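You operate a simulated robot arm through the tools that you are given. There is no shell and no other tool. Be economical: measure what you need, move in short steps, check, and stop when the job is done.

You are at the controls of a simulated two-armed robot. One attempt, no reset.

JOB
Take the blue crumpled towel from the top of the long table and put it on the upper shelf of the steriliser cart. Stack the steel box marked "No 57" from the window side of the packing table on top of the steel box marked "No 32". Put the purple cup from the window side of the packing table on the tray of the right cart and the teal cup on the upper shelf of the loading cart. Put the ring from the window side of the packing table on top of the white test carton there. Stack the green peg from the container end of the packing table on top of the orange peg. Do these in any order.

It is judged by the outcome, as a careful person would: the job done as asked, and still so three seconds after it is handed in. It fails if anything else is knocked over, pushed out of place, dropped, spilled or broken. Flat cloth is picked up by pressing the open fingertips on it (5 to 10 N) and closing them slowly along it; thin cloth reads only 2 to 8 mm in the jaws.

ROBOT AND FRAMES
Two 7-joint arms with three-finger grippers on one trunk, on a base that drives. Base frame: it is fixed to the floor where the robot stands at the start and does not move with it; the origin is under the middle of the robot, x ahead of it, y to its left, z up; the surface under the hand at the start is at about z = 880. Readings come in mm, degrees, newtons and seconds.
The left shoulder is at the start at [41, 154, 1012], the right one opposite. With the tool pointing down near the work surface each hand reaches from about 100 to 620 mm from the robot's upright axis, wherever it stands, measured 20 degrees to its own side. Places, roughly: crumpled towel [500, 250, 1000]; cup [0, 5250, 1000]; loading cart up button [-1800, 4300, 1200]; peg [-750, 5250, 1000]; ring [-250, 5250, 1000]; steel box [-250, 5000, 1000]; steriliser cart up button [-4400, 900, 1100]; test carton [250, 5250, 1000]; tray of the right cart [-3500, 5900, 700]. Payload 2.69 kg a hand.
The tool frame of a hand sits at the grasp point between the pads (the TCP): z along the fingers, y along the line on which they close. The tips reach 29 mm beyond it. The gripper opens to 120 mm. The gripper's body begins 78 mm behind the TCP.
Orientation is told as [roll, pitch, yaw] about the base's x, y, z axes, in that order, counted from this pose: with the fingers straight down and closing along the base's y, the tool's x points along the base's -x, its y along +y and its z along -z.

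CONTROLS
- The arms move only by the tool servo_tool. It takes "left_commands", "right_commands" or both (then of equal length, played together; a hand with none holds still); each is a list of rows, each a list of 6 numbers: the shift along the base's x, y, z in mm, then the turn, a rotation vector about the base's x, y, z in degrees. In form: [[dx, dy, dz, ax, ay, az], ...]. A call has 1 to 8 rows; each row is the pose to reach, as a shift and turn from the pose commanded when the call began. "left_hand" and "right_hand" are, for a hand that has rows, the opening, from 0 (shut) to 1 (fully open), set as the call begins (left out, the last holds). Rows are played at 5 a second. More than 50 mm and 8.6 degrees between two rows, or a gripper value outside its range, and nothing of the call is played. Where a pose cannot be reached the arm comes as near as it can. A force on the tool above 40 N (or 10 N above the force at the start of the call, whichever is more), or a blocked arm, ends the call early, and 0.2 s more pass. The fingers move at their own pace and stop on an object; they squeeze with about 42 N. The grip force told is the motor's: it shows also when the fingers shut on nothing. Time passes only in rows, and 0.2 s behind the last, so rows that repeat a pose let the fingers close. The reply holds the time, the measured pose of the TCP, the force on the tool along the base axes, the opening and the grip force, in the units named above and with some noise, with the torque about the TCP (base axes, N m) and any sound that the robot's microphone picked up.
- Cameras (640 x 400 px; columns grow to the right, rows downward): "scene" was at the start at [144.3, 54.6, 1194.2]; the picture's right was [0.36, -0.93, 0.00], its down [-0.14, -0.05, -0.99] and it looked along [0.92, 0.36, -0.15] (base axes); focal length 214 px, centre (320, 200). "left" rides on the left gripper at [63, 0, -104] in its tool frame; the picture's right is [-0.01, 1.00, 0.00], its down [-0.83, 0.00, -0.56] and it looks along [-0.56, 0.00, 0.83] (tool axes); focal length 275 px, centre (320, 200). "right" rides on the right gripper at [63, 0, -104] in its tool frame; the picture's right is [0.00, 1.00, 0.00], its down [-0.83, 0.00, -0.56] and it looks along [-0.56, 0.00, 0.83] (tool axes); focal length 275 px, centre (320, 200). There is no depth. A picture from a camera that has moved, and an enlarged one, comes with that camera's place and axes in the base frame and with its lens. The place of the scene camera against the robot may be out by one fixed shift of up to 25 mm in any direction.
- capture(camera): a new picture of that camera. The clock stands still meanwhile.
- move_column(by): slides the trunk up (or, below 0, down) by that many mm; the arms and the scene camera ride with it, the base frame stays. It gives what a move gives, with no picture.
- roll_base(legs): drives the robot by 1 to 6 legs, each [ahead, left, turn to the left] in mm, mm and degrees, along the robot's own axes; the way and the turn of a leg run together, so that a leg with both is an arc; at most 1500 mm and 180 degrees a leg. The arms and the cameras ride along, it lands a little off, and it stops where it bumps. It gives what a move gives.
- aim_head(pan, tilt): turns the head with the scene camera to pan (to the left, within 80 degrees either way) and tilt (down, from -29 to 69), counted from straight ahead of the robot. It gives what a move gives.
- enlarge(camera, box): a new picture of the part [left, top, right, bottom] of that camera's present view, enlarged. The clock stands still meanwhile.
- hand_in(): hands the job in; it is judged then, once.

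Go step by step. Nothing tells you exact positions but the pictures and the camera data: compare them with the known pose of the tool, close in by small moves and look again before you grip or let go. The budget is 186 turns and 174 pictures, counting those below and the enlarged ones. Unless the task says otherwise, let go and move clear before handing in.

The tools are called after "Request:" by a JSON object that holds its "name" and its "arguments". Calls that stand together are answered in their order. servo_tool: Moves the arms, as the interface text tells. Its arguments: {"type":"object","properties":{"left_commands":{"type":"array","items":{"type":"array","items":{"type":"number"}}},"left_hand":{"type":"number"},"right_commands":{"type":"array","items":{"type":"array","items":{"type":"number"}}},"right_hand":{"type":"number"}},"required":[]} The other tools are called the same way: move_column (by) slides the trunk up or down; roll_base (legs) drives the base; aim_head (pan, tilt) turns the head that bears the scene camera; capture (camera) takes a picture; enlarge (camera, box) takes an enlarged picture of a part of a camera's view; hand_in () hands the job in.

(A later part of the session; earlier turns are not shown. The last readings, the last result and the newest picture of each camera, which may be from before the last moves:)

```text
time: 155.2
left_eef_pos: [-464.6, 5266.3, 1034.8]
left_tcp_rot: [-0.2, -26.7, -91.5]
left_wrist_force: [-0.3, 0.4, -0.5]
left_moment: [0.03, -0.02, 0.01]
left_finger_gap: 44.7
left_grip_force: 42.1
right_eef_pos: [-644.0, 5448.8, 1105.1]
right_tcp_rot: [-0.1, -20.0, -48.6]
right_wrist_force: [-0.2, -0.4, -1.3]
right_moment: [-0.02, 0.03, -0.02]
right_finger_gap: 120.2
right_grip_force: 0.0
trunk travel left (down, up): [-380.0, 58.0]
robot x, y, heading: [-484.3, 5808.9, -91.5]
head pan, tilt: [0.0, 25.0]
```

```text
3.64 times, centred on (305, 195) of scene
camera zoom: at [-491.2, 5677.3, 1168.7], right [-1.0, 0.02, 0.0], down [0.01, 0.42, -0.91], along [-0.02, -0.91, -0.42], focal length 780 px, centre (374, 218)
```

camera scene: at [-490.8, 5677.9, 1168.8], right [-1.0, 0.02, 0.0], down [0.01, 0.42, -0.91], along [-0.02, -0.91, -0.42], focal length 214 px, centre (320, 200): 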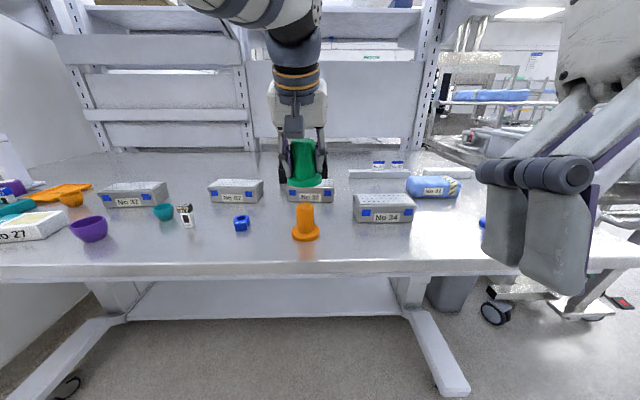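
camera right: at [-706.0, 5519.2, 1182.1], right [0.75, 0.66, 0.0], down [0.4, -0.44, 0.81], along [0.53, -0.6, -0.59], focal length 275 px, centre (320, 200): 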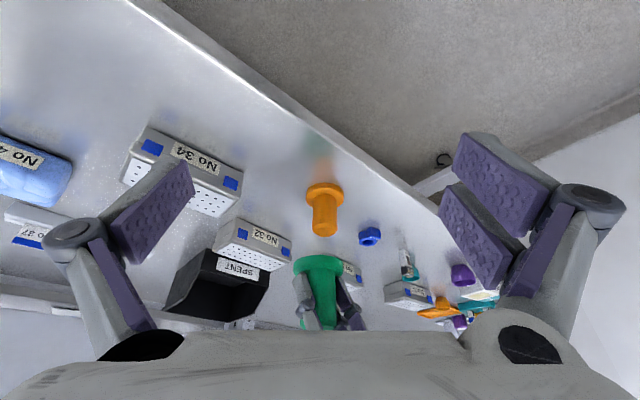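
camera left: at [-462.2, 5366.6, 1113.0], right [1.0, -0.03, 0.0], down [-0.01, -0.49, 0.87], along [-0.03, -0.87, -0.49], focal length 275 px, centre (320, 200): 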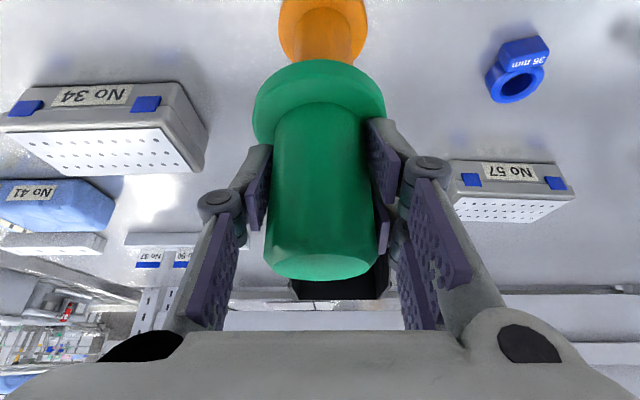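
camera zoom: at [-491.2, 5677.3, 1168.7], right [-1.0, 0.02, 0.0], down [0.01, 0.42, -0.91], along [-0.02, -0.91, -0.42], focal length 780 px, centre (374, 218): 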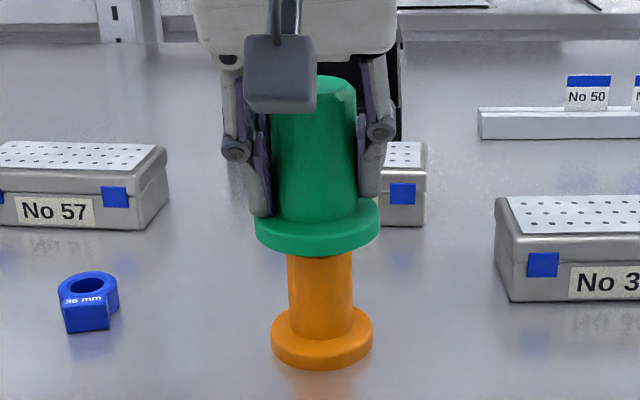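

Well aligned. Lower in small steps until contact is felt.

Request:
{"name": "servo_tool", "arguments": {"left_commands": [[-1.5, 0, 0, 0, 0, 0], [-1.5, 0, -2, 0, 0, 0], [-1.5, 0, -4, 0, 0, 0]]}}

Request:
{"name": "servo_tool", "arguments": {"left_commands": [[0, 0, -1.5, 0, 0, 0], [0, 0, -3, 0, 0, 0]]}}

```text
time: 156.0
left_eef_pos: [-464.6, 5265.3, 1029.8]
left_tcp_rot: [-0.2, -26.7, -91.5]
left_wrist_force: [-0.5, 0.1, -0.2]
left_moment: [-0.01, -0.02, -0.01]
left_finger_gap: 44.7
left_grip_force: 42.2
right_eef_pos: [-644.0, 5448.8, 1106.3]
right_tcp_rot: [-0.1, -19.9, -48.5]
right_wrist_force: [0.3, 0.3, -0.1]
right_moment: [0.0, -0.01, 0.0]
right_finger_gap: 120.1
right_grip_force: 0.1
trunk travel left (down, up): [-380.0, 58.0]
robot x, y, heading: [-484.7, 5808.6, -91.2]
head pan, tilt: [0.0, 25.0]
```

```text
time: 156.6
left_eef_pos: [-465.8, 5264.5, 1026.3]
left_tcp_rot: [-0.2, -26.8, -91.5]
left_wrist_force: [0.1, -0.2, -0.4]
left_moment: [-0.02, 0.0, 0.01]
left_finger_gap: 44.7
left_grip_force: 42.2
right_eef_pos: [-643.6, 5448.9, 1105.6]
right_tcp_rot: [-0.1, -19.9, -48.5]
right_wrist_force: [-0.2, 0.0, 0.0]
right_moment: [-0.03, -0.02, 0.02]
right_finger_gap: 120.0
right_grip_force: 0.0
trunk travel left (down, up): [-380.0, 58.0]
robot x, y, heading: [-489.8, 5808.3, -91.3]
head pan, tilt: [0.0, 25.0]
```

Request:
{"name": "servo_tool", "arguments": {"left_commands": [[0, 0, -1.5, 0, 0, 0], [0, 0, -3, 0, 0, 0], [0, 0, -4, 0, 0, 0]]}}

Request:
{"name": "enlarge", "arguments": {"camera": "scene", "box": [260, 140, 350, 250]}}

Request:
{"name": "enlarge", "arguments": {"camera": "right", "box": [270, 170, 370, 290]}}

```text
time: 157.4
left_eef_pos: [-465.5, 5265.4, 1027.1]
left_tcp_rot: [-0.3, -27.0, -91.4]
left_wrist_force: [2.9, -2.3, 12.5]
left_moment: [-0.15, -0.23, -0.02]
left_finger_gap: 44.8
left_grip_force: 42.2
right_eef_pos: [-643.9, 5449.7, 1106.9]
right_tcp_rot: [-0.2, -19.8, -48.6]
right_wrist_force: [-0.1, -0.6, 0.1]
right_moment: [0.03, 0.0, 0.0]
right_finger_gap: 120.0
right_grip_force: 0.0
trunk travel left (down, up): [-380.0, 58.0]
robot x, y, heading: [-485.1, 5805.6, -91.6]
head pan, tilt: [0.0, 25.0]
```

```text
3.64 times, centred on (305, 195) of scene
camera zoom: at [-490.9, 5678.1, 1169.0], right [-1.0, 0.02, 0.0], down [0.01, 0.42, -0.91], along [-0.02, -0.91, -0.42], focal length 780 px, centre (374, 218)
```

zoom: 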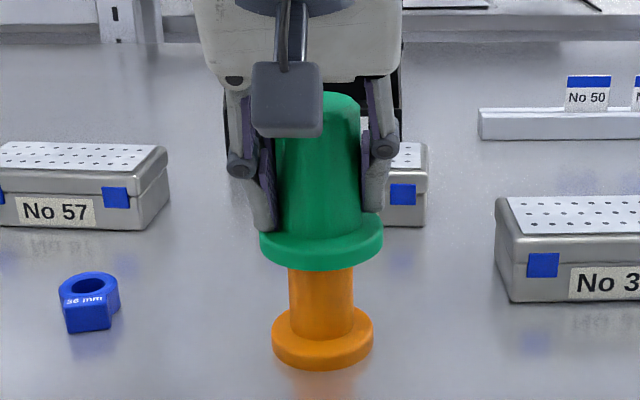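

```text
3.33 times, centred on (320, 230) of right
camera zoom: at [-705.7, 5520.2, 1182.7], right [0.75, 0.66, 0.0], down [0.4, -0.44, 0.81], along [0.53, -0.6, -0.59], focal length 918 px, centre (320, 100)
```

zoom: 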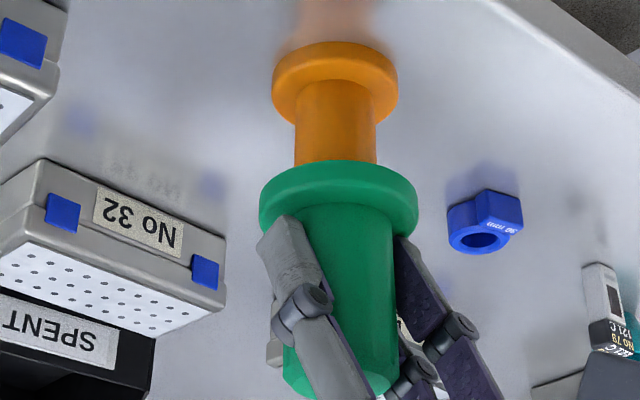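

Contact felt and centred. Open and withdraw along the tool axis.

Request:
{"name": "servo_tool", "arguments": {"left_commands": [[0, 0, 1.5, 0, 0, 0], [0, 0, 1.5, 0, 0, 0], [0, 0, 1.5, 0, 0, 0]], "left_hand": 1}}

Request:
{"name": "servo_tool", "arguments": {"left_commands": [[0, 5, 10, 0, 0, 0], [0, 18, 35, 0, 0, 0], [0, 36, 70, 0, 0, 0], [0, 50, 95, 0, 0, 0], [0, 50, 95, 0, 0, 0]]}}

Request:
{"name": "capture", "arguments": {"camera": "scene"}}

Request:
{"name": "capture", "arguments": {"camera": "left"}}

```text
time: 158.2
left_eef_pos: [-466.8, 5266.0, 1025.9]
left_tcp_rot: [-0.3, -26.7, -91.6]
left_wrist_force: [-0.6, -0.1, 0.3]
left_moment: [0.0, -0.03, 0.0]
left_finger_gap: 120.0
left_grip_force: 0.1
right_eef_pos: [-643.5, 5449.0, 1106.8]
right_tcp_rot: [-0.1, -19.9, -48.6]
right_wrist_force: [0.0, 0.3, 0.2]
right_moment: [0.03, 0.01, 0.0]
right_finger_gap: 120.3
right_grip_force: 0.0
trunk travel left (down, up): [-380.0, 58.0]
robot x, y, heading: [-483.7, 5811.1, -91.3]
head pan, tilt: [0.0, 25.0]
```

```text
time: 159.4
left_eef_pos: [-465.5, 5316.6, 1119.3]
left_tcp_rot: [-0.2, -26.7, -91.5]
left_wrist_force: [0.0, -0.2, -0.5]
left_moment: [-0.01, 0.01, -0.01]
left_finger_gap: 119.9
left_grip_force: 0.0
right_eef_pos: [-644.4, 5448.9, 1106.2]
right_tcp_rot: [-0.1, -19.8, -48.5]
right_wrist_force: [-0.5, -0.1, 0.1]
right_moment: [0.03, 0.0, 0.01]
right_finger_gap: 120.0
right_grip_force: 0.0
trunk travel left (down, up): [-380.0, 58.0]
robot x, y, heading: [-480.3, 5806.2, -91.3]
head pan, tilt: [0.0, 25.0]
```

```text
110 pictures are left
camera scene: at [-491.2, 5677.2, 1168.7], right [-1.0, 0.02, 0.0], down [0.01, 0.42, -0.91], along [-0.02, -0.91, -0.42], focal length 214 px, centre (320, 200)
```

scene: 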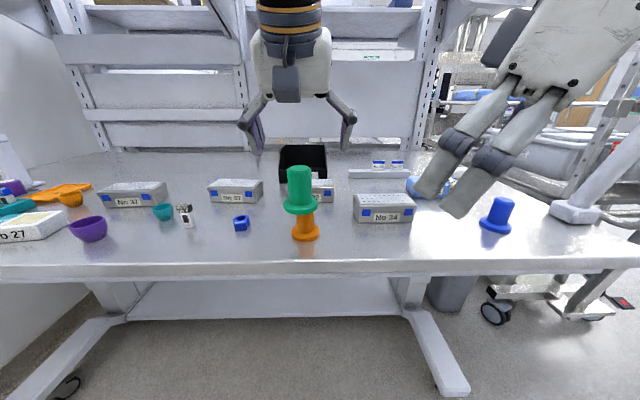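

```text
109 pictures are left
camera left: at [-462.3, 5419.7, 1184.1], right [1.0, -0.03, 0.0], down [-0.01, -0.49, 0.87], along [-0.03, -0.87, -0.49], focal length 275 px, centre (320, 200)
```

left: 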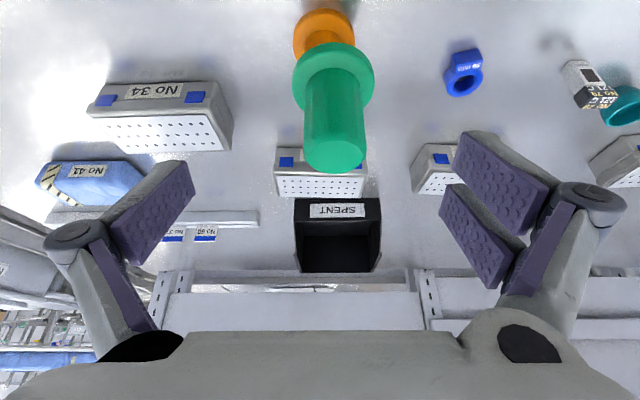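

The green peg stands on the orange. Next is box 57 onto box 32: I'll straighten both hands (right one turned so it closes along y) and keep them high.

Request:
{"name": "servo_tool", "arguments": {"left_commands": [[30, 20, 15, 4, 0, 0], [60, 40, 30, 8, 0, 0], [90, 60, 45, 12, 0, 0], [120, 80, 60, 16, 0, 0], [150, 100, 70, 20, 0, 0], [180, 115, 70, 24, -0.5, 0], [210, 130, 70, 26.7, -0.7, 0]], "right_commands": [[0, 15, 15, 1.2, 2.7, 6.8], [0, 30, 30, 2.4, 5.4, 13.7], [0, 45, 45, 3.6, 8.1, 20.5], [0, 60, 60, 4.8, 10.7, 27.4], [0, 75, 75, 6, 13.4, 34.2], [0, 90, 85, 7.2, 16.1, 41.1], [0, 100, 95, 8.44, 18.8, 47.9]]}}

Request:
{"name": "roll_base", "arguments": {"legs": [[0, 210, 0]]}}

Request:
{"name": "aim_head", "arguments": {"pan": 0, "tilt": 35}}

Request:
{"name": "capture", "arguments": {"camera": "scene"}}

Request:
{"name": "capture", "arguments": {"camera": "left"}}

```text
time: 161.0
left_eef_pos: [-275.4, 5430.0, 1138.7]
left_tcp_rot: [-0.3, 0.1, -91.6]
left_wrist_force: [-0.1, -0.2, 0.0]
left_moment: [-0.01, 0.06, -0.01]
left_finger_gap: 120.0
left_grip_force: 0.1
left hand out of reach, approached as far as the arm can: row 5, 6, 7
right_eef_pos: [-622.3, 5544.4, 1151.9]
right_tcp_rot: [-0.2, 0.1, -0.1]
right_wrist_force: [-0.4, 0.3, 0.4]
right_moment: [-0.01, -0.01, -0.03]
right_finger_gap: 120.0
right_grip_force: 0.1
right hand out of reach, approached as far as the arm can: row 5, 6, 7
trunk travel left (down, up): [-380.0, 58.0]
robot x, y, heading: [-482.1, 5808.5, -91.5]
head pan, tilt: [0.0, 25.0]
```

```text
time: 163.2
left_eef_pos: [-74.6, 5422.5, 1139.6]
left_tcp_rot: [-0.2, -0.1, -92.0]
left_wrist_force: [0.5, -0.5, -0.2]
left_moment: [-0.03, 0.01, -0.02]
left_finger_gap: 119.7
left_grip_force: 0.1
right_eef_pos: [-421.0, 5539.6, 1150.9]
right_tcp_rot: [-0.3, 0.0, -0.8]
right_wrist_force: [0.6, 0.0, -0.6]
right_moment: [0.01, 0.0, 0.02]
right_finger_gap: 120.1
right_grip_force: 0.0
trunk travel left (down, up): [-380.0, 58.0]
robot x, y, heading: [-279.8, 5802.9, -91.8]
head pan, tilt: [0.0, 25.0]
```

```text
time: 163.9
left_eef_pos: [-75.5, 5422.2, 1139.6]
left_tcp_rot: [-0.2, -0.1, -92.0]
left_wrist_force: [0.3, 0.0, 0.1]
left_moment: [0.01, 0.01, 0.01]
left_finger_gap: 120.0
left_grip_force: 0.0
right_eef_pos: [-420.6, 5539.7, 1151.9]
right_tcp_rot: [-0.3, 0.0, -0.8]
right_wrist_force: [-0.1, 0.4, -0.4]
right_moment: [0.0, 0.0, 0.03]
right_finger_gap: 119.7
right_grip_force: 0.1
trunk travel left (down, up): [-380.0, 58.0]
robot x, y, heading: [-284.1, 5804.5, -91.6]
head pan, tilt: [0.0, 35.0]
```

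```text
108 pictures are left
camera scene: at [-288.9, 5676.0, 1153.0], right [-1.0, 0.03, 0.0], down [0.02, 0.57, -0.82], along [-0.03, -0.82, -0.57], focal length 214 px, centre (320, 200)
```

scene: 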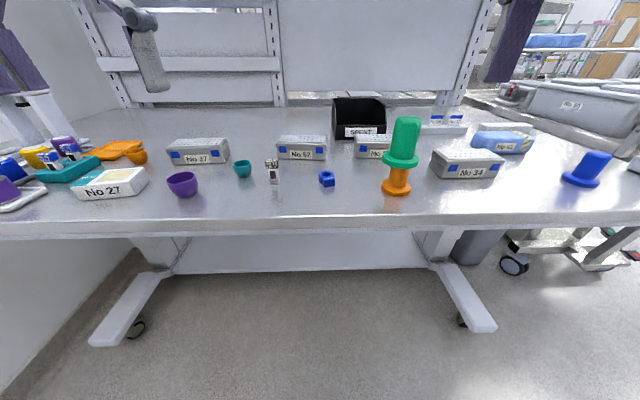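

```text
107 pictures are left
camera left: at [-71.9, 5486.2, 1244.2], right [1.0, -0.04, 0.0], down [-0.03, -0.83, 0.56], along [-0.03, -0.56, -0.83], focal length 275 px, centre (320, 200)
```

left: 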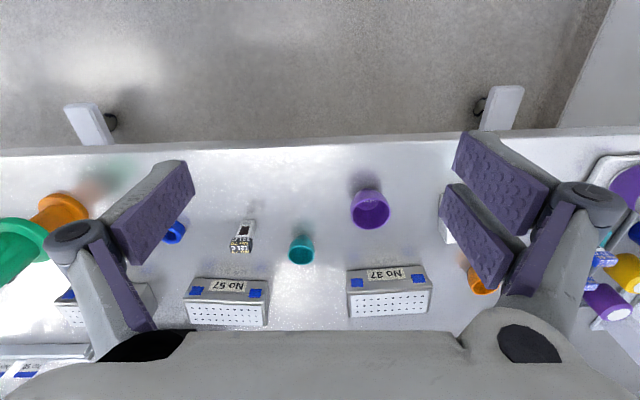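

Box 57: centre ≈[-258, 5050], about 142×70×53, top ≈953. I'll step in close to the table and bring the right hand over it.

Request:
{"name": "servo_tool", "arguments": {"right_commands": [[30, 0, 0, 0, 0, 0], [60, 0, 0, 0, 0, 0], [90, 0, 0, 0, 0, 0]]}}

Request:
{"name": "roll_base", "arguments": {"legs": [[225, 30, 1.5]]}}

Request:
{"name": "capture", "arguments": {"camera": "right"}}

```text
time: 164.5
left_eef_pos: [-74.8, 5423.0, 1140.4]
left_tcp_rot: [-0.2, -0.1, -92.0]
left_wrist_force: [-0.1, 0.4, 0.3]
left_moment: [-0.01, 0.0, 0.0]
left_finger_gap: 119.9
left_grip_force: 0.0
right_eef_pos: [-381.0, 5537.8, 1151.1]
right_tcp_rot: [-0.1, -0.2, -1.2]
right_wrist_force: [-15.3, 2.7, -4.6]
right_moment: [-0.51, -1.98, 0.57]
right_finger_gap: 120.3
right_grip_force: 0.0
trunk travel left (down, up): [-380.0, 58.0]
robot x, y, heading: [-281.3, 5803.3, -91.7]
head pan, tilt: [0.0, 35.0]
stopped in row 2 (right hand): the force on the tool passed its limit at 60 N (the readings are from after the stop); the commanded pose is now the measured one
```

```text
time: 166.2
left_eef_pos: [-39.1, 5206.8, 1139.3]
left_tcp_rot: [-0.3, 0.0, -90.5]
left_wrist_force: [0.7, 0.1, -0.6]
left_moment: [0.05, 0.03, 0.04]
left_finger_gap: 120.0
left_grip_force: 0.1
right_eef_pos: [-346.4, 5313.8, 1152.4]
right_tcp_rot: [-0.1, -0.2, 0.3]
right_wrist_force: [-21.3, -9.6, 3.1]
right_moment: [1.58, -2.92, 0.55]
right_finger_gap: 120.0
right_grip_force: 0.0
trunk travel left (down, up): [-380.0, 58.0]
robot x, y, heading: [-255.6, 5580.9, -90.0]
head pan, tilt: [0.0, 35.0]
```

```text
106 pictures are left
camera right: at [-409.7, 5312.4, 1254.7], right [-0.01, 1.0, 0.0], down [0.83, 0.01, 0.56], along [0.56, 0.0, -0.83], focal length 275 px, centre (320, 200)
```

right: 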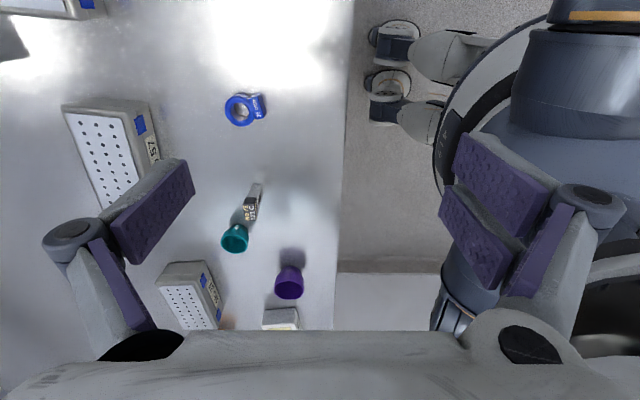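

The right hand was brushing my own body; move it forward and over the box, lowering.

Request:
{"name": "servo_tool", "arguments": {"right_commands": [[-10, -30, 0, 0, 0, 0], [-5, -70, -20, 0, 0, 0], [10, -110, -45, 0, 0, 0], [30, -150, -70, 0, 0, 0], [50, -190, -95, 0, 0, 0], [70, -228, -120, 0, 0, 0], [86, -262, -140, 0, 0, 0], [86, -262, -140, 0, 0, 0]]}}

Request:
{"name": "capture", "arguments": {"camera": "right"}}

Request:
{"name": "capture", "arguments": {"camera": "scene"}}

```text
refused: row 4 steps farther than a row can; nothing moved
```

```text
105 pictures are left
camera right: at [-409.7, 5312.4, 1254.7], right [-0.01, 1.0, 0.0], down [0.83, 0.01, 0.56], along [0.56, 0.0, -0.83], focal length 275 px, centre (320, 200)
```

right: 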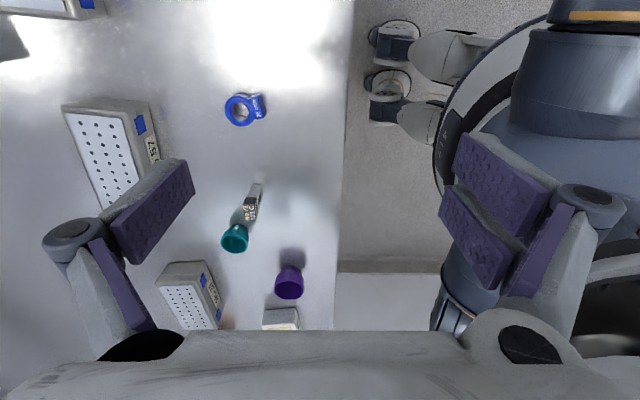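

```text
104 pictures are left
camera scene: at [-254.6, 5453.7, 1153.5], right [-1.0, -0.04, 0.0], down [-0.03, 0.57, -0.82], along [0.04, -0.82, -0.57], focal length 214 px, centre (320, 200)
```

scene: 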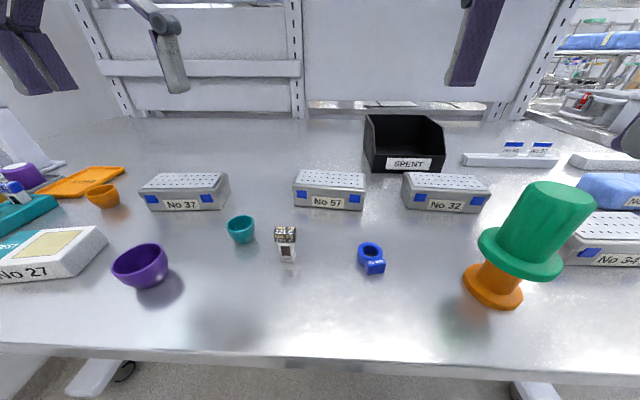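

Request:
{"name": "servo_tool", "arguments": {"right_commands": [[-10, -30, 0, 0, 0, 0], [-5, -68, -18, 0, 0, 0], [8, -106, -38, 0, 0, 0], [25, -140, -60, 0, 0, 0], [42, -174, -82, 0, 0, 0], [58, -206, -105, 0, 0, 0], [74, -236, -125, 0, 0, 0], [86, -262, -140, 0, 0, 0]]}}

Request:
{"name": "capture", "arguments": {"camera": "right"}}

Request:
{"name": "capture", "arguments": {"camera": "scene"}}

```text
time: 168.0
left_eef_pos: [-39.8, 5207.5, 1140.1]
left_tcp_rot: [-0.2, -0.1, -90.5]
left_wrist_force: [0.0, 0.1, 0.4]
left_moment: [-0.01, -0.02, -0.02]
left_finger_gap: 120.2
left_grip_force: 0.1
right_eef_pos: [-268.8, 5068.1, 1015.1]
right_tcp_rot: [-0.2, -0.3, 0.5]
right_wrist_force: [-1.3, 1.0, 0.6]
right_moment: [-0.04, 0.0, -0.03]
right_finger_gap: 119.9
right_grip_force: 0.0
right hand out of reach, approached as far as the arm can: row 8
trunk travel left (down, up): [-380.0, 58.0]
robot x, y, heading: [-254.9, 5578.8, -90.4]
head pan, tilt: [0.0, 35.0]
```

```text
103 pictures are left
camera right: at [-332.1, 5067.1, 1118.8], right [-0.01, 1.0, 0.0], down [0.83, 0.01, 0.56], along [0.56, 0.0, -0.83], focal length 275 px, centre (320, 200)
```

right: 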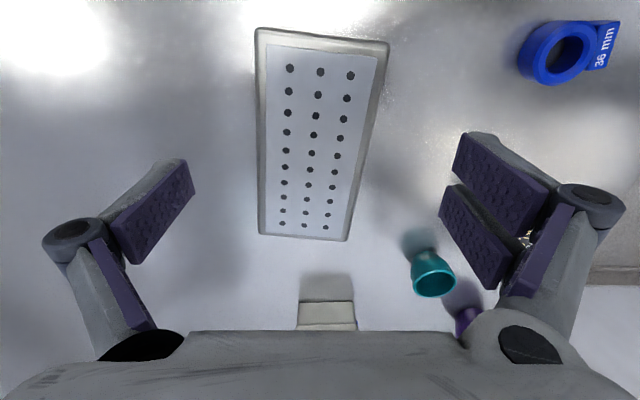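

```text
102 pictures are left
camera scene: at [-259.5, 5455.0, 1153.1], right [-1.0, 0.0, 0.0], down [0.0, 0.57, -0.82], along [0.0, -0.82, -0.57], focal length 214 px, centre (320, 200)
```

scene: 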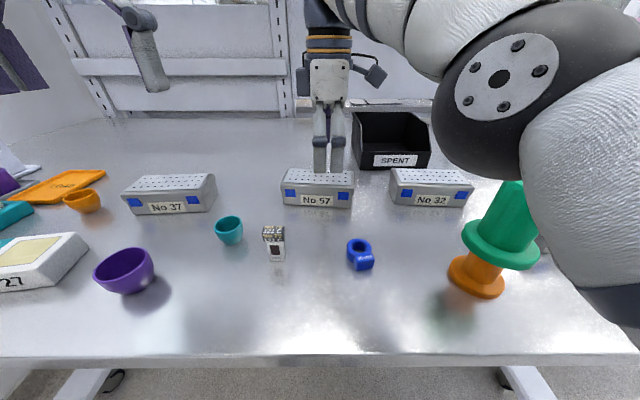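

My right elbow is close to the peg stack, so moving that arm to box 32 would be risky. I'll withdraw it the way it came and use the left arm instead, whose elbow stays on the other side.

Request:
{"name": "servo_tool", "arguments": {"right_commands": [[-10, 24, 12, 0, 0, 0], [-26, 54, 32, 0, 0, 0], [-42, 86, 55, 0, 0, 0], [-59, 120, 77, 0, 0, 0], [-76, 154, 99, 0, 0, 0], [-90, 190, 118, 0, 0, 0], [-100, 225, 133, 0, 0, 0], [-115, 245, 137, 0, 0, 0]]}}

Request:
{"name": "servo_tool", "arguments": {"right_commands": [[-15, 20, 0, 0, 0, -8.5], [-30, 40, 0, 0, 0, -17], [-45, 50, 0, 0, 0, -25.5], [-60, 60, 0, 0, 0, -34], [-60, 60, 0, 0, 0, -42.5], [-60, 60, 0, 0, 0, -51], [-60, 60, 0, 0, 0, -59.5], [-60, 60, 0, 0, 0, -68]]}}

Request:
{"name": "capture", "arguments": {"camera": "scene"}}

```text
time: 169.8
left_eef_pos: [-40.0, 5206.6, 1139.8]
left_tcp_rot: [-0.2, -0.1, -90.5]
left_wrist_force: [-0.4, 0.2, -0.9]
left_moment: [0.0, 0.02, 0.03]
left_finger_gap: 120.0
left_grip_force: 0.1
right_eef_pos: [-383.1, 5315.1, 1149.6]
right_tcp_rot: [-0.2, -0.2, 0.3]
right_wrist_force: [0.0, 0.2, 0.0]
right_moment: [-0.01, 0.03, 0.02]
right_finger_gap: 119.9
right_grip_force: 0.1
trunk travel left (down, up): [-380.0, 58.0]
robot x, y, heading: [-255.4, 5583.5, -90.3]
head pan, tilt: [0.0, 35.0]
```

```text
time: 171.6
left_eef_pos: [-37.8, 5206.2, 1139.8]
left_tcp_rot: [-0.3, -0.1, -90.5]
left_wrist_force: [-0.7, -0.6, -0.5]
left_moment: [-0.02, 0.0, -0.02]
left_finger_gap: 120.2
left_grip_force: 0.0
right_eef_pos: [-428.0, 5371.5, 1127.8]
right_tcp_rot: [-0.1, -0.3, -67.7]
right_wrist_force: [0.4, 0.7, 0.3]
right_moment: [0.0, 0.01, -0.04]
right_finger_gap: 120.0
right_grip_force: 0.0
right hand out of reach, approached as far as the arm can: row 2, 3, 4, 5, 6, 7, 8
trunk travel left (down, up): [-380.0, 58.0]
robot x, y, heading: [-252.3, 5584.7, -90.0]
head pan, tilt: [0.0, 35.0]
```

```text
101 pictures are left
camera scene: at [-259.0, 5454.5, 1153.0], right [-1.0, 0.0, 0.0], down [0.0, 0.57, -0.82], along [0.0, -0.82, -0.57], focal length 214 px, centre (320, 200)
```

scene: 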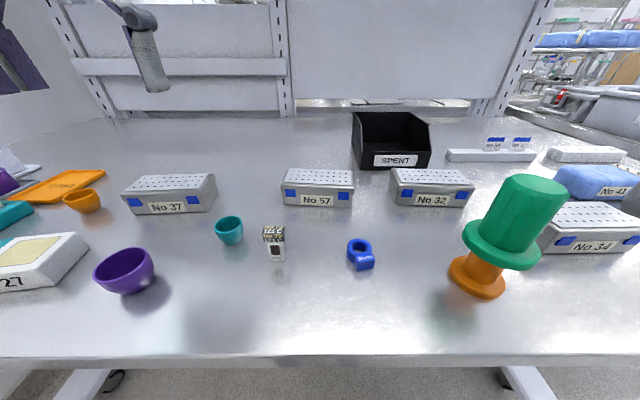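

Box 57 is centred ≈[-253, 5061], turned about −6.5°, and box 32 ≈[-473, 5064]. Turn the left hand to close along y over box 57.

Request:
{"name": "roll_base", "arguments": {"legs": [[10, 36, 0]]}}

Request:
{"name": "servo_tool", "arguments": {"left_commands": [[-20, -5, -10, 0, 0, -8.5], [-40, -10, -20, 0, 0, -17], [-60, -20, -30, 0, 0, -25.5], [-80, -30, -40, 0, 0, -34], [-100, -40, -50, 0, 0, -42.5], [-120, -50, -60, 0, 0, -51], [-140, -60, -70, 0, 0, -59.5], [-160, -70, -80, 0, 0, -68]]}}

Request:
{"name": "servo_tool", "arguments": {"left_commands": [[-10, -15, 0, 0, 0, -8.5], [-20, -30, 0, 0, 0, -17], [-30, -45, 0, 0, 0, -25.5], [-35, -60, 0, 0, 0, -28]]}}

Request:
{"name": "servo_tool", "arguments": {"left_commands": [[0, 0, 0, 0.9, 7.5, 0], [0, 0, 0, 1.7, 15, 0], [0, 0, 0, 2.3, 20, 0], [0, 0, 0, 2.3, 20, 0]]}}

Request:
{"name": "capture", "arguments": {"camera": "left"}}

Request:
{"name": "capture", "arguments": {"camera": "scene"}}

```text
time: 172.6
left_eef_pos: [-1.7, 5196.7, 1140.1]
left_tcp_rot: [-0.3, -0.1, -90.5]
left_wrist_force: [0.1, -0.9, -0.1]
left_moment: [0.0, -0.01, 0.0]
left_finger_gap: 120.1
left_grip_force: 0.2
right_eef_pos: [-392.3, 5360.1, 1128.1]
right_tcp_rot: [-0.1, -0.3, -67.6]
right_wrist_force: [0.2, -0.6, 0.6]
right_moment: [-0.01, 0.05, -0.02]
right_finger_gap: 119.8
right_grip_force: 0.1
trunk travel left (down, up): [-380.0, 58.0]
robot x, y, heading: [-215.9, 5573.2, -90.4]
head pan, tilt: [0.0, 35.0]
```

```text
time: 174.4
left_eef_pos: [-164.6, 5125.8, 1059.7]
left_tcp_rot: [-0.3, -0.1, -158.6]
left_wrist_force: [0.0, 0.6, -0.3]
left_moment: [0.01, -0.05, 0.01]
left_finger_gap: 119.7
left_grip_force: 0.0
right_eef_pos: [-391.0, 5361.0, 1127.9]
right_tcp_rot: [0.0, -0.3, -67.6]
right_wrist_force: [-0.4, 0.1, -0.8]
right_moment: [0.0, 0.01, -0.01]
right_finger_gap: 119.8
right_grip_force: 0.0
trunk travel left (down, up): [-380.0, 58.0]
robot x, y, heading: [-219.1, 5575.3, -90.6]
head pan, tilt: [0.0, 35.0]
```

```text
time: 175.4
left_eef_pos: [-195.5, 5079.1, 1060.5]
left_tcp_rot: [-0.3, -0.1, 174.5]
left_wrist_force: [0.1, -0.5, 0.4]
left_moment: [0.0, -0.01, 0.0]
left_finger_gap: 120.0
left_grip_force: 0.0
left hand out of reach, approached as far as the arm can: row 4
right_eef_pos: [-390.5, 5361.0, 1127.3]
right_tcp_rot: [-0.1, -0.3, -67.7]
right_wrist_force: [0.5, 0.3, -0.3]
right_moment: [0.01, 0.02, 0.04]
right_finger_gap: 120.3
right_grip_force: 0.0
trunk travel left (down, up): [-380.0, 58.0]
robot x, y, heading: [-217.6, 5570.8, -90.1]
head pan, tilt: [0.0, 35.0]
```

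```text
time: 176.4
left_eef_pos: [-195.3, 5077.5, 1059.8]
left_tcp_rot: [-0.2, -20.3, 173.4]
left_wrist_force: [0.1, 0.4, -0.3]
left_moment: [0.01, 0.01, 0.03]
left_finger_gap: 119.9
left_grip_force: 0.1
right_eef_pos: [-391.9, 5360.0, 1128.2]
right_tcp_rot: [-0.1, -0.3, -67.6]
right_wrist_force: [0.2, -0.1, 0.5]
right_moment: [0.01, 0.0, -0.01]
right_finger_gap: 119.9
right_grip_force: 0.1
trunk travel left (down, up): [-380.0, 58.0]
robot x, y, heading: [-221.0, 5570.3, -90.3]
head pan, tilt: [0.0, 35.0]
```

```text
100 pictures are left
camera left: at [-100.5, 5066.9, 1135.9], right [-0.12, -0.99, 0.0], down [-0.58, 0.07, 0.81], along [-0.8, 0.1, -0.59], focal length 275 px, centre (320, 200)
```

left: 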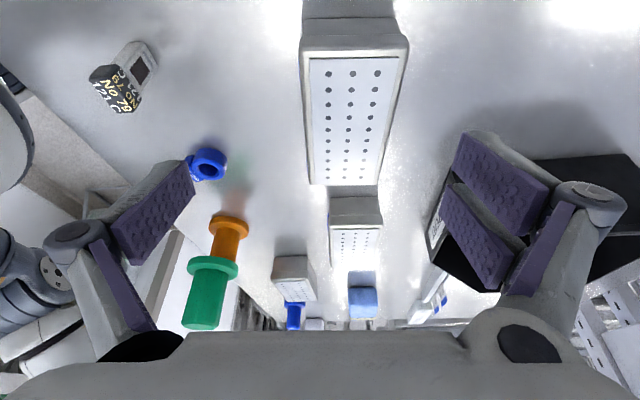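

```text
99 pictures are left
camera scene: at [-222.7, 5444.6, 1153.0], right [-1.0, 0.0, 0.0], down [0.0, 0.57, -0.82], along [0.0, -0.82, -0.57], focal length 214 px, centre (320, 200)
```

scene: 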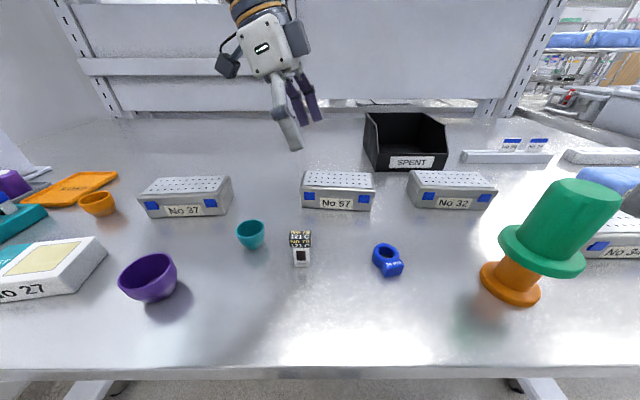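

Left hand lines up well. Move over box 57's centre and down.

Request:
{"name": "servo_tool", "arguments": {"left_commands": [[-30, -8, -15, 0, 0, 0], [-58, -16.5, -30, 0, 0, 0], [-58, -16.5, -70, 0, 0, 0], [-58, -16.5, -100, 0, 0, 0], [-58, -16.5, -119, 0, 0, 0], [-58, -16.5, -119, 0, 0, 0]]}}

Request:
{"name": "capture", "arguments": {"camera": "left"}}

Request:
{"name": "capture", "arguments": {"camera": "scene"}}

```text
time: 177.8
left_eef_pos: [-253.1, 5060.3, 940.3]
left_tcp_rot: [-0.3, -20.1, 173.5]
left_wrist_force: [0.5, 0.3, -0.3]
left_moment: [-0.02, -0.05, -0.02]
left_finger_gap: 120.2
left_grip_force: 0.0
right_eef_pos: [-391.5, 5360.0, 1128.3]
right_tcp_rot: [0.0, -0.3, -67.6]
right_wrist_force: [-0.6, -0.5, 0.3]
right_moment: [0.02, 0.0, -0.01]
right_finger_gap: 120.0
right_grip_force: 0.1
trunk travel left (down, up): [-380.0, 58.0]
robot x, y, heading: [-218.5, 5572.8, -90.2]
head pan, tilt: [0.0, 35.0]
```

```text
98 pictures are left
camera left: at [-158.2, 5049.4, 1016.4], right [-0.12, -0.99, 0.0], down [-0.58, 0.07, 0.81], along [-0.8, 0.1, -0.59], focal length 275 px, centre (320, 200)
```

left: 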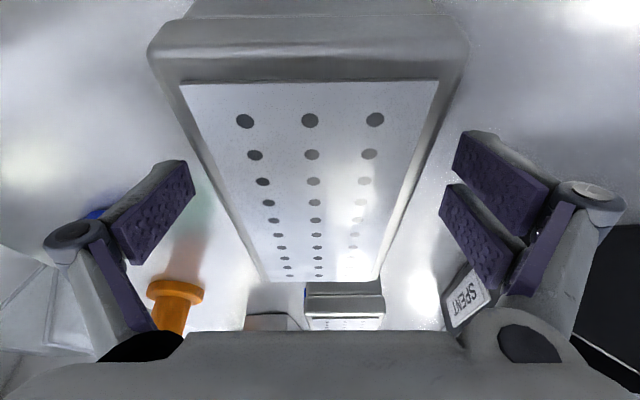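

```text
97 pictures are left
camera scene: at [-222.6, 5444.6, 1153.0], right [-1.0, 0.0, 0.0], down [0.0, 0.57, -0.82], along [0.0, -0.82, -0.57], focal length 214 px, centre (320, 200)
```

scene: 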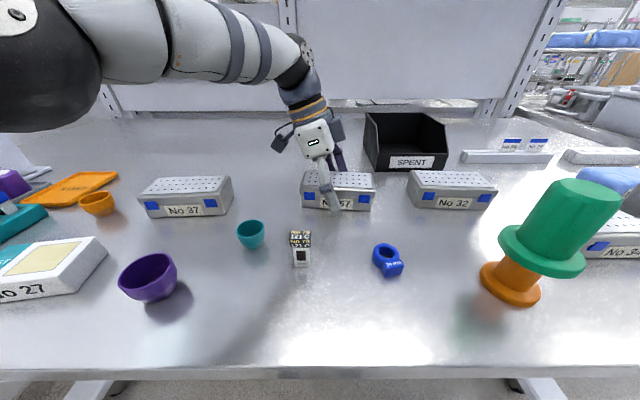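

Request:
{"name": "servo_tool", "arguments": {"left_commands": [[0, 0, 0, 0, 0, 0], [0, 0, 0, 0, 0, 0], [0, 0, 0, 0, 0, 0], [0, 0, 0, 0, 0, 0]], "left_hand": 0}}

Request:
{"name": "servo_tool", "arguments": {"left_commands": [[0, 0, 25, 0, 0, 0], [0, 0, 50, 0, 0, 0], [0, 0, 75, 0, 0, 0], [0, 0, 90, 0, 0, 0], [0, 0, 90, 0, 0, 0]]}}

Request:
{"name": "capture", "arguments": {"camera": "scene"}}

Request:
{"name": "capture", "arguments": {"camera": "left"}}

```text
time: 178.8
left_eef_pos: [-252.0, 5060.7, 941.4]
left_tcp_rot: [-0.1, -20.3, 173.5]
left_wrist_force: [1.9, -3.2, 8.6]
left_moment: [-0.33, -0.09, 0.18]
left_finger_gap: 72.0
left_grip_force: 42.4
right_eef_pos: [-392.2, 5362.0, 1128.8]
right_tcp_rot: [0.0, -0.4, -67.6]
right_wrist_force: [0.4, -0.4, 0.2]
right_moment: [-0.01, 0.01, 0.05]
right_finger_gap: 119.8
right_grip_force: 0.0
trunk travel left (down, up): [-380.0, 58.0]
robot x, y, heading: [-220.1, 5574.4, -90.2]
head pan, tilt: [0.0, 35.0]
```

```text
time: 180.0
left_eef_pos: [-253.3, 5061.5, 1029.8]
left_tcp_rot: [-0.3, -20.1, 173.6]
left_wrist_force: [-0.2, 0.7, -3.0]
left_moment: [0.02, -0.01, -0.01]
left_finger_gap: 71.9
left_grip_force: 42.2
right_eef_pos: [-392.6, 5360.7, 1127.3]
right_tcp_rot: [-0.1, -0.3, -67.7]
right_wrist_force: [-1.2, 0.5, 0.6]
right_moment: [0.01, 0.01, -0.03]
right_finger_gap: 120.1
right_grip_force: 0.0
trunk travel left (down, up): [-380.0, 58.0]
robot x, y, heading: [-218.6, 5574.8, -90.2]
head pan, tilt: [0.0, 35.0]
```

```text
96 pictures are left
camera scene: at [-222.5, 5444.3, 1152.9], right [-1.0, 0.0, 0.0], down [0.0, 0.57, -0.82], along [0.0, -0.82, -0.57], focal length 214 px, centre (320, 200)
```

scene: 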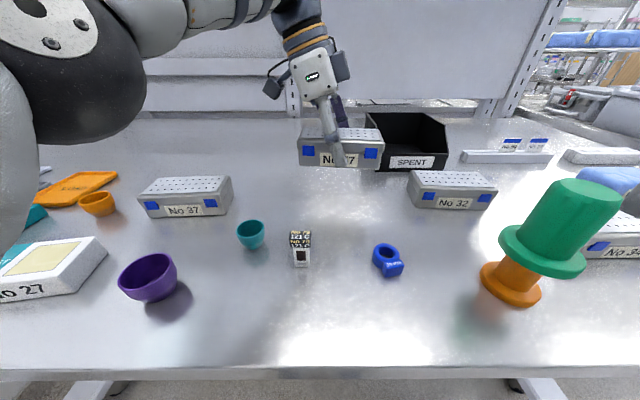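

```text
95 pictures are left
camera left: at [-158.2, 5049.6, 1105.2], right [-0.12, -0.99, 0.0], down [-0.58, 0.07, 0.81], along [-0.8, 0.1, -0.59], focal length 275 px, centre (320, 200)
```

left: 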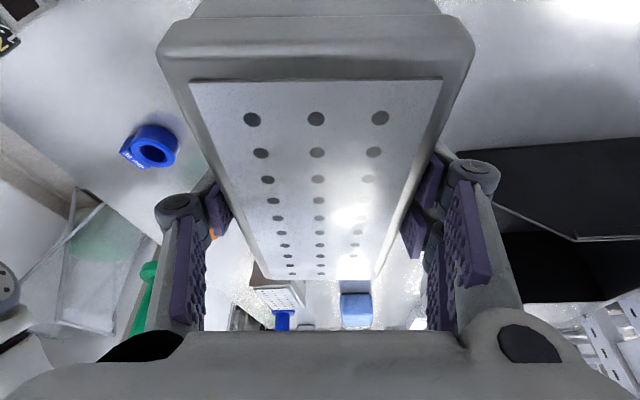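

Box 57 is up and level. Let me zoom on box 32 to get its angle.

Request:
{"name": "enlarge", "arguments": {"camera": "scene", "box": [380, 130, 520, 230]}}

```text
4.00 times, centred on (450, 180) of scene
camera zoom: at [-222.5, 5444.3, 1152.9], right [-1.0, 0.0, 0.0], down [0.0, 0.57, -0.82], along [0.0, -0.82, -0.57], focal length 858 px, centre (-200, 280)
```

zoom: 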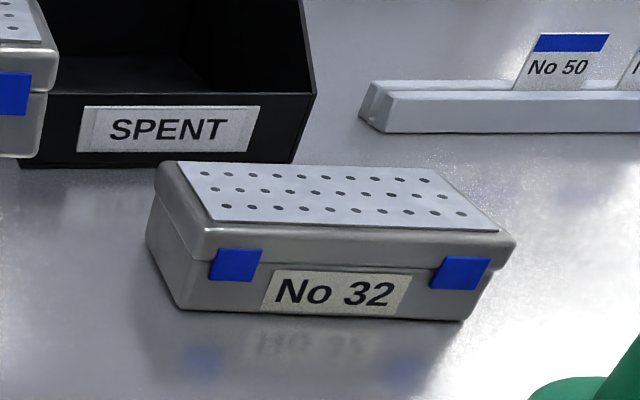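

Box 32 sits 222 mm further −x and 4 mm +y. Slide the base right with the box held, then check.

Request:
{"name": "roll_base", "arguments": {"legs": [[0, -220, 0]]}}

Request:
{"name": "capture", "arguments": {"camera": "scene"}}

Request:
{"name": "capture", "arguments": {"camera": "left"}}

```text
time: 182.3
left_eef_pos: [-469.3, 5061.6, 1029.0]
left_tcp_rot: [-0.4, -20.3, 173.8]
left_wrist_force: [-0.4, 0.7, -3.7]
left_moment: [-0.02, 0.0, 0.01]
left_finger_gap: 71.6
left_grip_force: 41.7
right_eef_pos: [-609.1, 5360.2, 1128.0]
right_tcp_rot: [0.0, -0.3, -67.4]
right_wrist_force: [-1.0, 0.0, 0.2]
right_moment: [0.01, -0.03, -0.05]
right_finger_gap: 120.0
right_grip_force: 0.1
trunk travel left (down, up): [-380.0, 58.0]
robot x, y, heading: [-439.6, 5571.6, -90.1]
head pan, tilt: [0.0, 35.0]
```

```text
93 pictures are left
camera scene: at [-439.9, 5444.9, 1152.9], right [-1.0, 0.0, 0.0], down [0.0, 0.57, -0.82], along [0.0, -0.82, -0.57], focal length 214 px, centre (320, 200)
```

scene: 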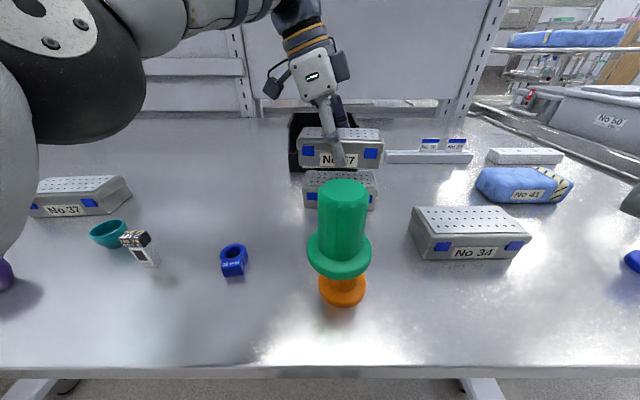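

```text
92 pictures are left
camera left: at [-373.9, 5050.3, 1105.2], right [-0.11, -0.99, 0.0], down [-0.58, 0.06, 0.81], along [-0.8, 0.09, -0.59], focal length 275 px, centre (320, 200)
```

left: 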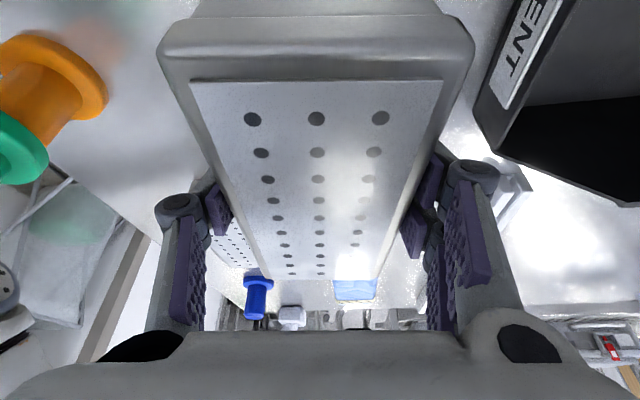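

Adjust by a few mm, turn +2.3°, lower near and look.

Request:
{"name": "servo_tool", "arguments": {"left_commands": [[-3, 2, 0, 0, 0, 1.2], [-5, 3.5, 0, 0, 0, 2.3], [-5, 3.5, -12, 0, 0, 2.3], [-5, 3.5, -25, 0, 0, 2.3], [-5, 3.5, -25, 0, 0, 2.3]]}}

Request:
{"name": "enlarge", "arguments": {"camera": "scene", "box": [270, 110, 410, 220]}}

Request:
{"name": "enlarge", "arguments": {"camera": "right", "box": [0, 0, 640, 400]}}

```text
time: 183.5
left_eef_pos: [-472.7, 5064.4, 1004.1]
left_tcp_rot: [-0.3, -20.1, 176.1]
left_wrist_force: [-0.5, 0.2, -2.9]
left_moment: [0.03, -0.02, -0.01]
left_finger_gap: 72.0
left_grip_force: 41.9
right_eef_pos: [-608.4, 5360.0, 1127.6]
right_tcp_rot: [-0.1, -0.3, -67.5]
right_wrist_force: [0.4, 0.4, -0.1]
right_moment: [0.04, 0.0, 0.02]
right_finger_gap: 120.2
right_grip_force: 0.1
trunk travel left (down, up): [-380.0, 58.0]
robot x, y, heading: [-435.6, 5573.4, -90.2]
head pan, tilt: [0.0, 35.0]
```

```text
3.64 times, centred on (340, 165) of scene
camera zoom: at [-439.6, 5445.0, 1152.9], right [-1.0, 0.0, 0.0], down [0.0, 0.57, -0.82], along [0.0, -0.82, -0.57], focal length 780 px, centre (247, 327)
```

zoom: 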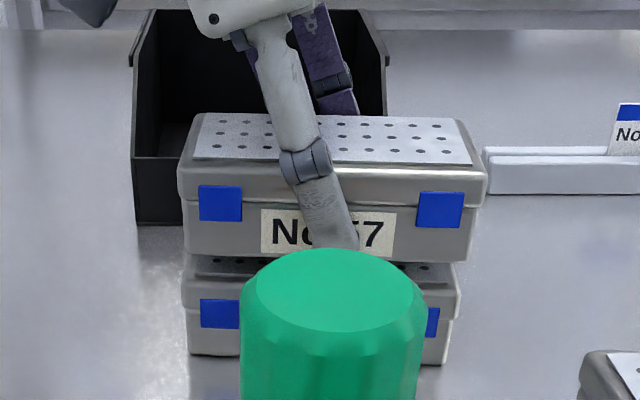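

```text
1.00 times, centred on (320, 200) of right (not enlarged: the box is as wide or as high as the picture)
camera zoom: at [-632.1, 5418.9, 1231.2], right [0.92, 0.39, 0.0], down [0.32, -0.76, 0.56], along [0.22, -0.52, -0.83], focal length 275 px, centre (320, 200)
```

zoom: 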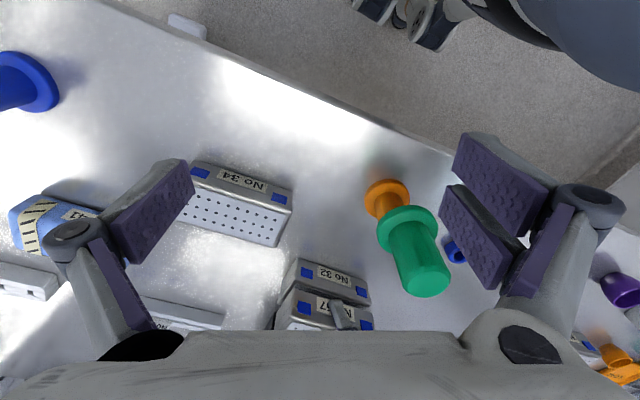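

Request:
{"name": "enlarge", "arguments": {"camera": "right", "box": [240, 240, 400, 340]}}

```text
4.00 times, centred on (320, 290) of right
camera zoom: at [-632.1, 5418.9, 1231.2], right [0.92, 0.39, 0.0], down [0.32, -0.76, 0.56], along [0.22, -0.52, -0.83], focal length 1101 px, centre (320, -160)
```

zoom: 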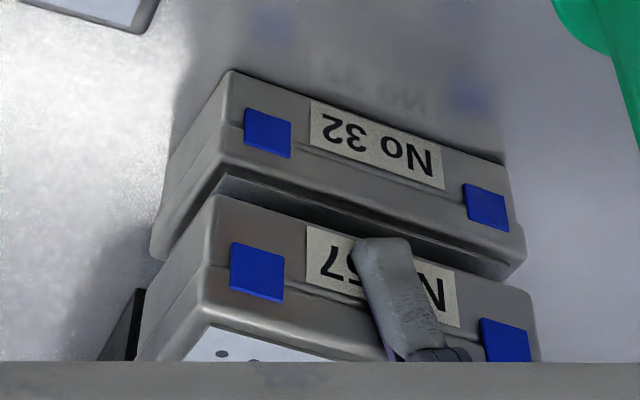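

Corners of both boxes coincide within a few mm. Lower to contact.

Request:
{"name": "servo_tool", "arguments": {"left_commands": [[1, -1, -4, 0, 0, 0], [1, -1, -7, 0, 0, 0], [1, -1, -9, 0, 0, 0]]}}

Request:
{"name": "servo_tool", "arguments": {"left_commands": [[0, 0, -1.5, 0, 0, 0], [0, 0, -3, 0, 0, 0]]}}

```text
time: 184.3
left_eef_pos: [-471.9, 5064.5, 994.8]
left_tcp_rot: [-0.3, -20.1, 176.1]
left_wrist_force: [0.4, 0.0, -3.6]
left_moment: [0.0, -0.02, 0.02]
left_finger_gap: 71.4
left_grip_force: 42.2
right_eef_pos: [-608.0, 5360.0, 1128.4]
right_tcp_rot: [-0.1, -0.3, -67.4]
right_wrist_force: [0.4, -0.2, -0.1]
right_moment: [0.0, 0.02, 0.02]
right_finger_gap: 119.8
right_grip_force: 0.0
trunk travel left (down, up): [-380.0, 58.0]
robot x, y, heading: [-437.1, 5571.6, -89.9]
head pan, tilt: [0.0, 35.0]
```

```text
time: 184.9
left_eef_pos: [-474.0, 5064.6, 991.7]
left_tcp_rot: [-0.4, -20.1, 176.0]
left_wrist_force: [0.4, -0.8, -4.0]
left_moment: [-0.02, 0.0, 0.03]
left_finger_gap: 71.5
left_grip_force: 41.7
right_eef_pos: [-608.3, 5359.4, 1128.6]
right_tcp_rot: [-0.1, -0.3, -67.5]
right_wrist_force: [-0.2, 0.1, 0.2]
right_moment: [-0.01, 0.0, -0.02]
right_finger_gap: 119.9
right_grip_force: 0.0
trunk travel left (down, up): [-380.0, 58.0]
robot x, y, heading: [-433.6, 5570.5, -89.9]
head pan, tilt: [0.0, 35.0]
```

Request:
{"name": "servo_tool", "arguments": {"left_commands": [[0, 0, -1.5, 0, 0, 0], [0, 0, -3, 0, 0, 0], [0, 0, -4, 0, 0, 0]]}}

Request:
{"name": "enlarge", "arguments": {"camera": "right", "box": [240, 240, 400, 340]}}

```text
time: 185.7
left_eef_pos: [-472.6, 5064.0, 991.8]
left_tcp_rot: [0.1, -20.4, 176.0]
left_wrist_force: [-1.2, -3.3, 21.9]
left_moment: [0.35, -0.5, 0.19]
left_finger_gap: 71.8
left_grip_force: 41.9
right_eef_pos: [-607.3, 5361.1, 1127.3]
right_tcp_rot: [-0.1, -0.4, -67.5]
right_wrist_force: [-0.8, 0.4, -0.4]
right_moment: [0.0, -0.02, 0.0]
right_finger_gap: 119.9
right_grip_force: 0.0
trunk travel left (down, up): [-380.0, 58.0]
robot x, y, heading: [-433.5, 5573.0, -90.1]
head pan, tilt: [0.0, 35.0]
```

```text
4.00 times, centred on (320, 290) of right
camera zoom: at [-632.3, 5420.4, 1231.8], right [0.92, 0.39, 0.0], down [0.32, -0.76, 0.56], along [0.22, -0.52, -0.83], focal length 1101 px, centre (320, -160)
```

zoom: 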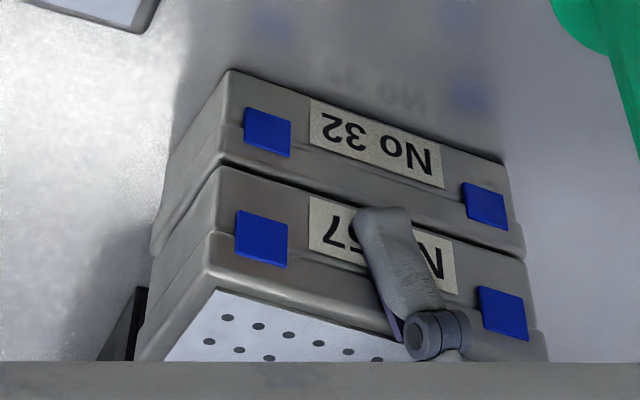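

Seated squarely. Release and withdraw upward.

Request:
{"name": "servo_tool", "arguments": {"left_commands": [[0, 0, 3, 0, 0, 0], [0, 0, 3, 0, 0, 0], [0, 0, 3, 0, 0, 0]], "left_hand": 1}}

Request:
{"name": "servo_tool", "arguments": {"left_commands": [[10, 0, 30, 0, 0, 0], [22, 0, 62, 0, 0, 0], [35, 0, 95, 0, 0, 0], [60, 10, 110, 0, 0, 0], [100, 20, 110, 0, 0, 0], [100, 20, 110, 0, 0, 0]]}}

Request:
{"name": "capture", "arguments": {"camera": "scene"}}

```text
time: 186.5
left_eef_pos: [-472.1, 5064.8, 991.6]
left_tcp_rot: [-0.3, -20.3, 176.1]
left_wrist_force: [-0.3, -0.7, -0.2]
left_moment: [0.02, 0.0, 0.02]
left_finger_gap: 120.0
left_grip_force: 0.0
right_eef_pos: [-608.2, 5361.0, 1127.9]
right_tcp_rot: [0.0, -0.2, -67.5]
right_wrist_force: [-0.4, -0.3, 0.0]
right_moment: [-0.01, -0.06, -0.01]
right_finger_gap: 120.0
right_grip_force: 0.1
trunk travel left (down, up): [-380.0, 58.0]
robot x, y, heading: [-436.9, 5572.1, -89.9]
head pan, tilt: [0.0, 35.0]
```

```text
time: 187.9
left_eef_pos: [-373.6, 5086.1, 1097.3]
left_tcp_rot: [-0.3, -20.2, 176.1]
left_wrist_force: [0.5, 0.2, -0.3]
left_moment: [0.03, -0.02, 0.01]
left_finger_gap: 120.0
left_grip_force: 0.0
left hand out of reach, approached as far as the arm can: row 3
right_eef_pos: [-608.3, 5360.5, 1128.1]
right_tcp_rot: [-0.1, -0.3, -67.5]
right_wrist_force: [-0.4, -0.1, 0.3]
right_moment: [0.01, -0.02, -0.02]
right_finger_gap: 120.0
right_grip_force: 0.0
trunk travel left (down, up): [-380.0, 58.0]
robot x, y, heading: [-435.8, 5573.2, -90.0]
head pan, tilt: [0.0, 35.0]
```

```text
87 pictures are left
camera scene: at [-440.1, 5444.9, 1152.9], right [-1.0, 0.0, 0.0], down [0.0, 0.57, -0.82], along [0.0, -0.82, -0.57], focal length 214 px, centre (320, 200)
```

scene: 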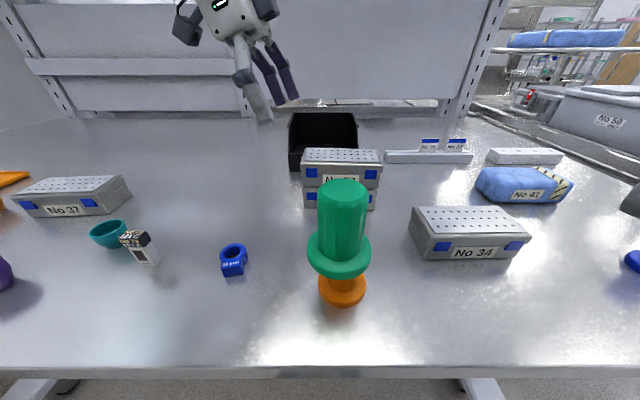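

Boxes are stacked. Now the ring: zoom to see its shape and orientation.

Request:
{"name": "enlarge", "arguments": {"camera": "scene", "box": [180, 220, 290, 300]}}

Request:
{"name": "capture", "arguments": {"camera": "left"}}

```text
5.00 times, centred on (235, 260) of scene
camera zoom: at [-440.1, 5444.9, 1152.9], right [-1.0, 0.0, 0.0], down [0.0, 0.57, -0.82], along [0.0, -0.82, -0.57], focal length 1072 px, centre (745, -100)
```

zoom: 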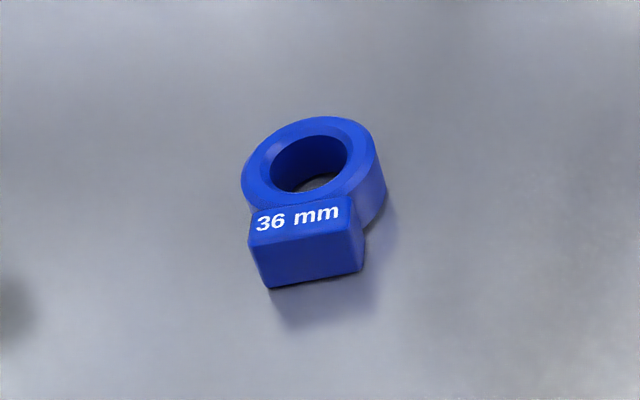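

```text
85 pictures are left
camera left: at [-278.7, 5078.5, 1173.7], right [-0.07, -1.0, 0.0], down [-0.59, 0.04, 0.81], along [-0.81, 0.06, -0.59], focal length 275 px, centre (320, 200)
```

left: 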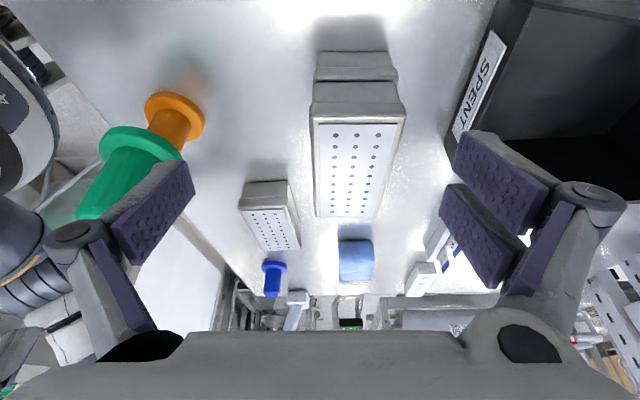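

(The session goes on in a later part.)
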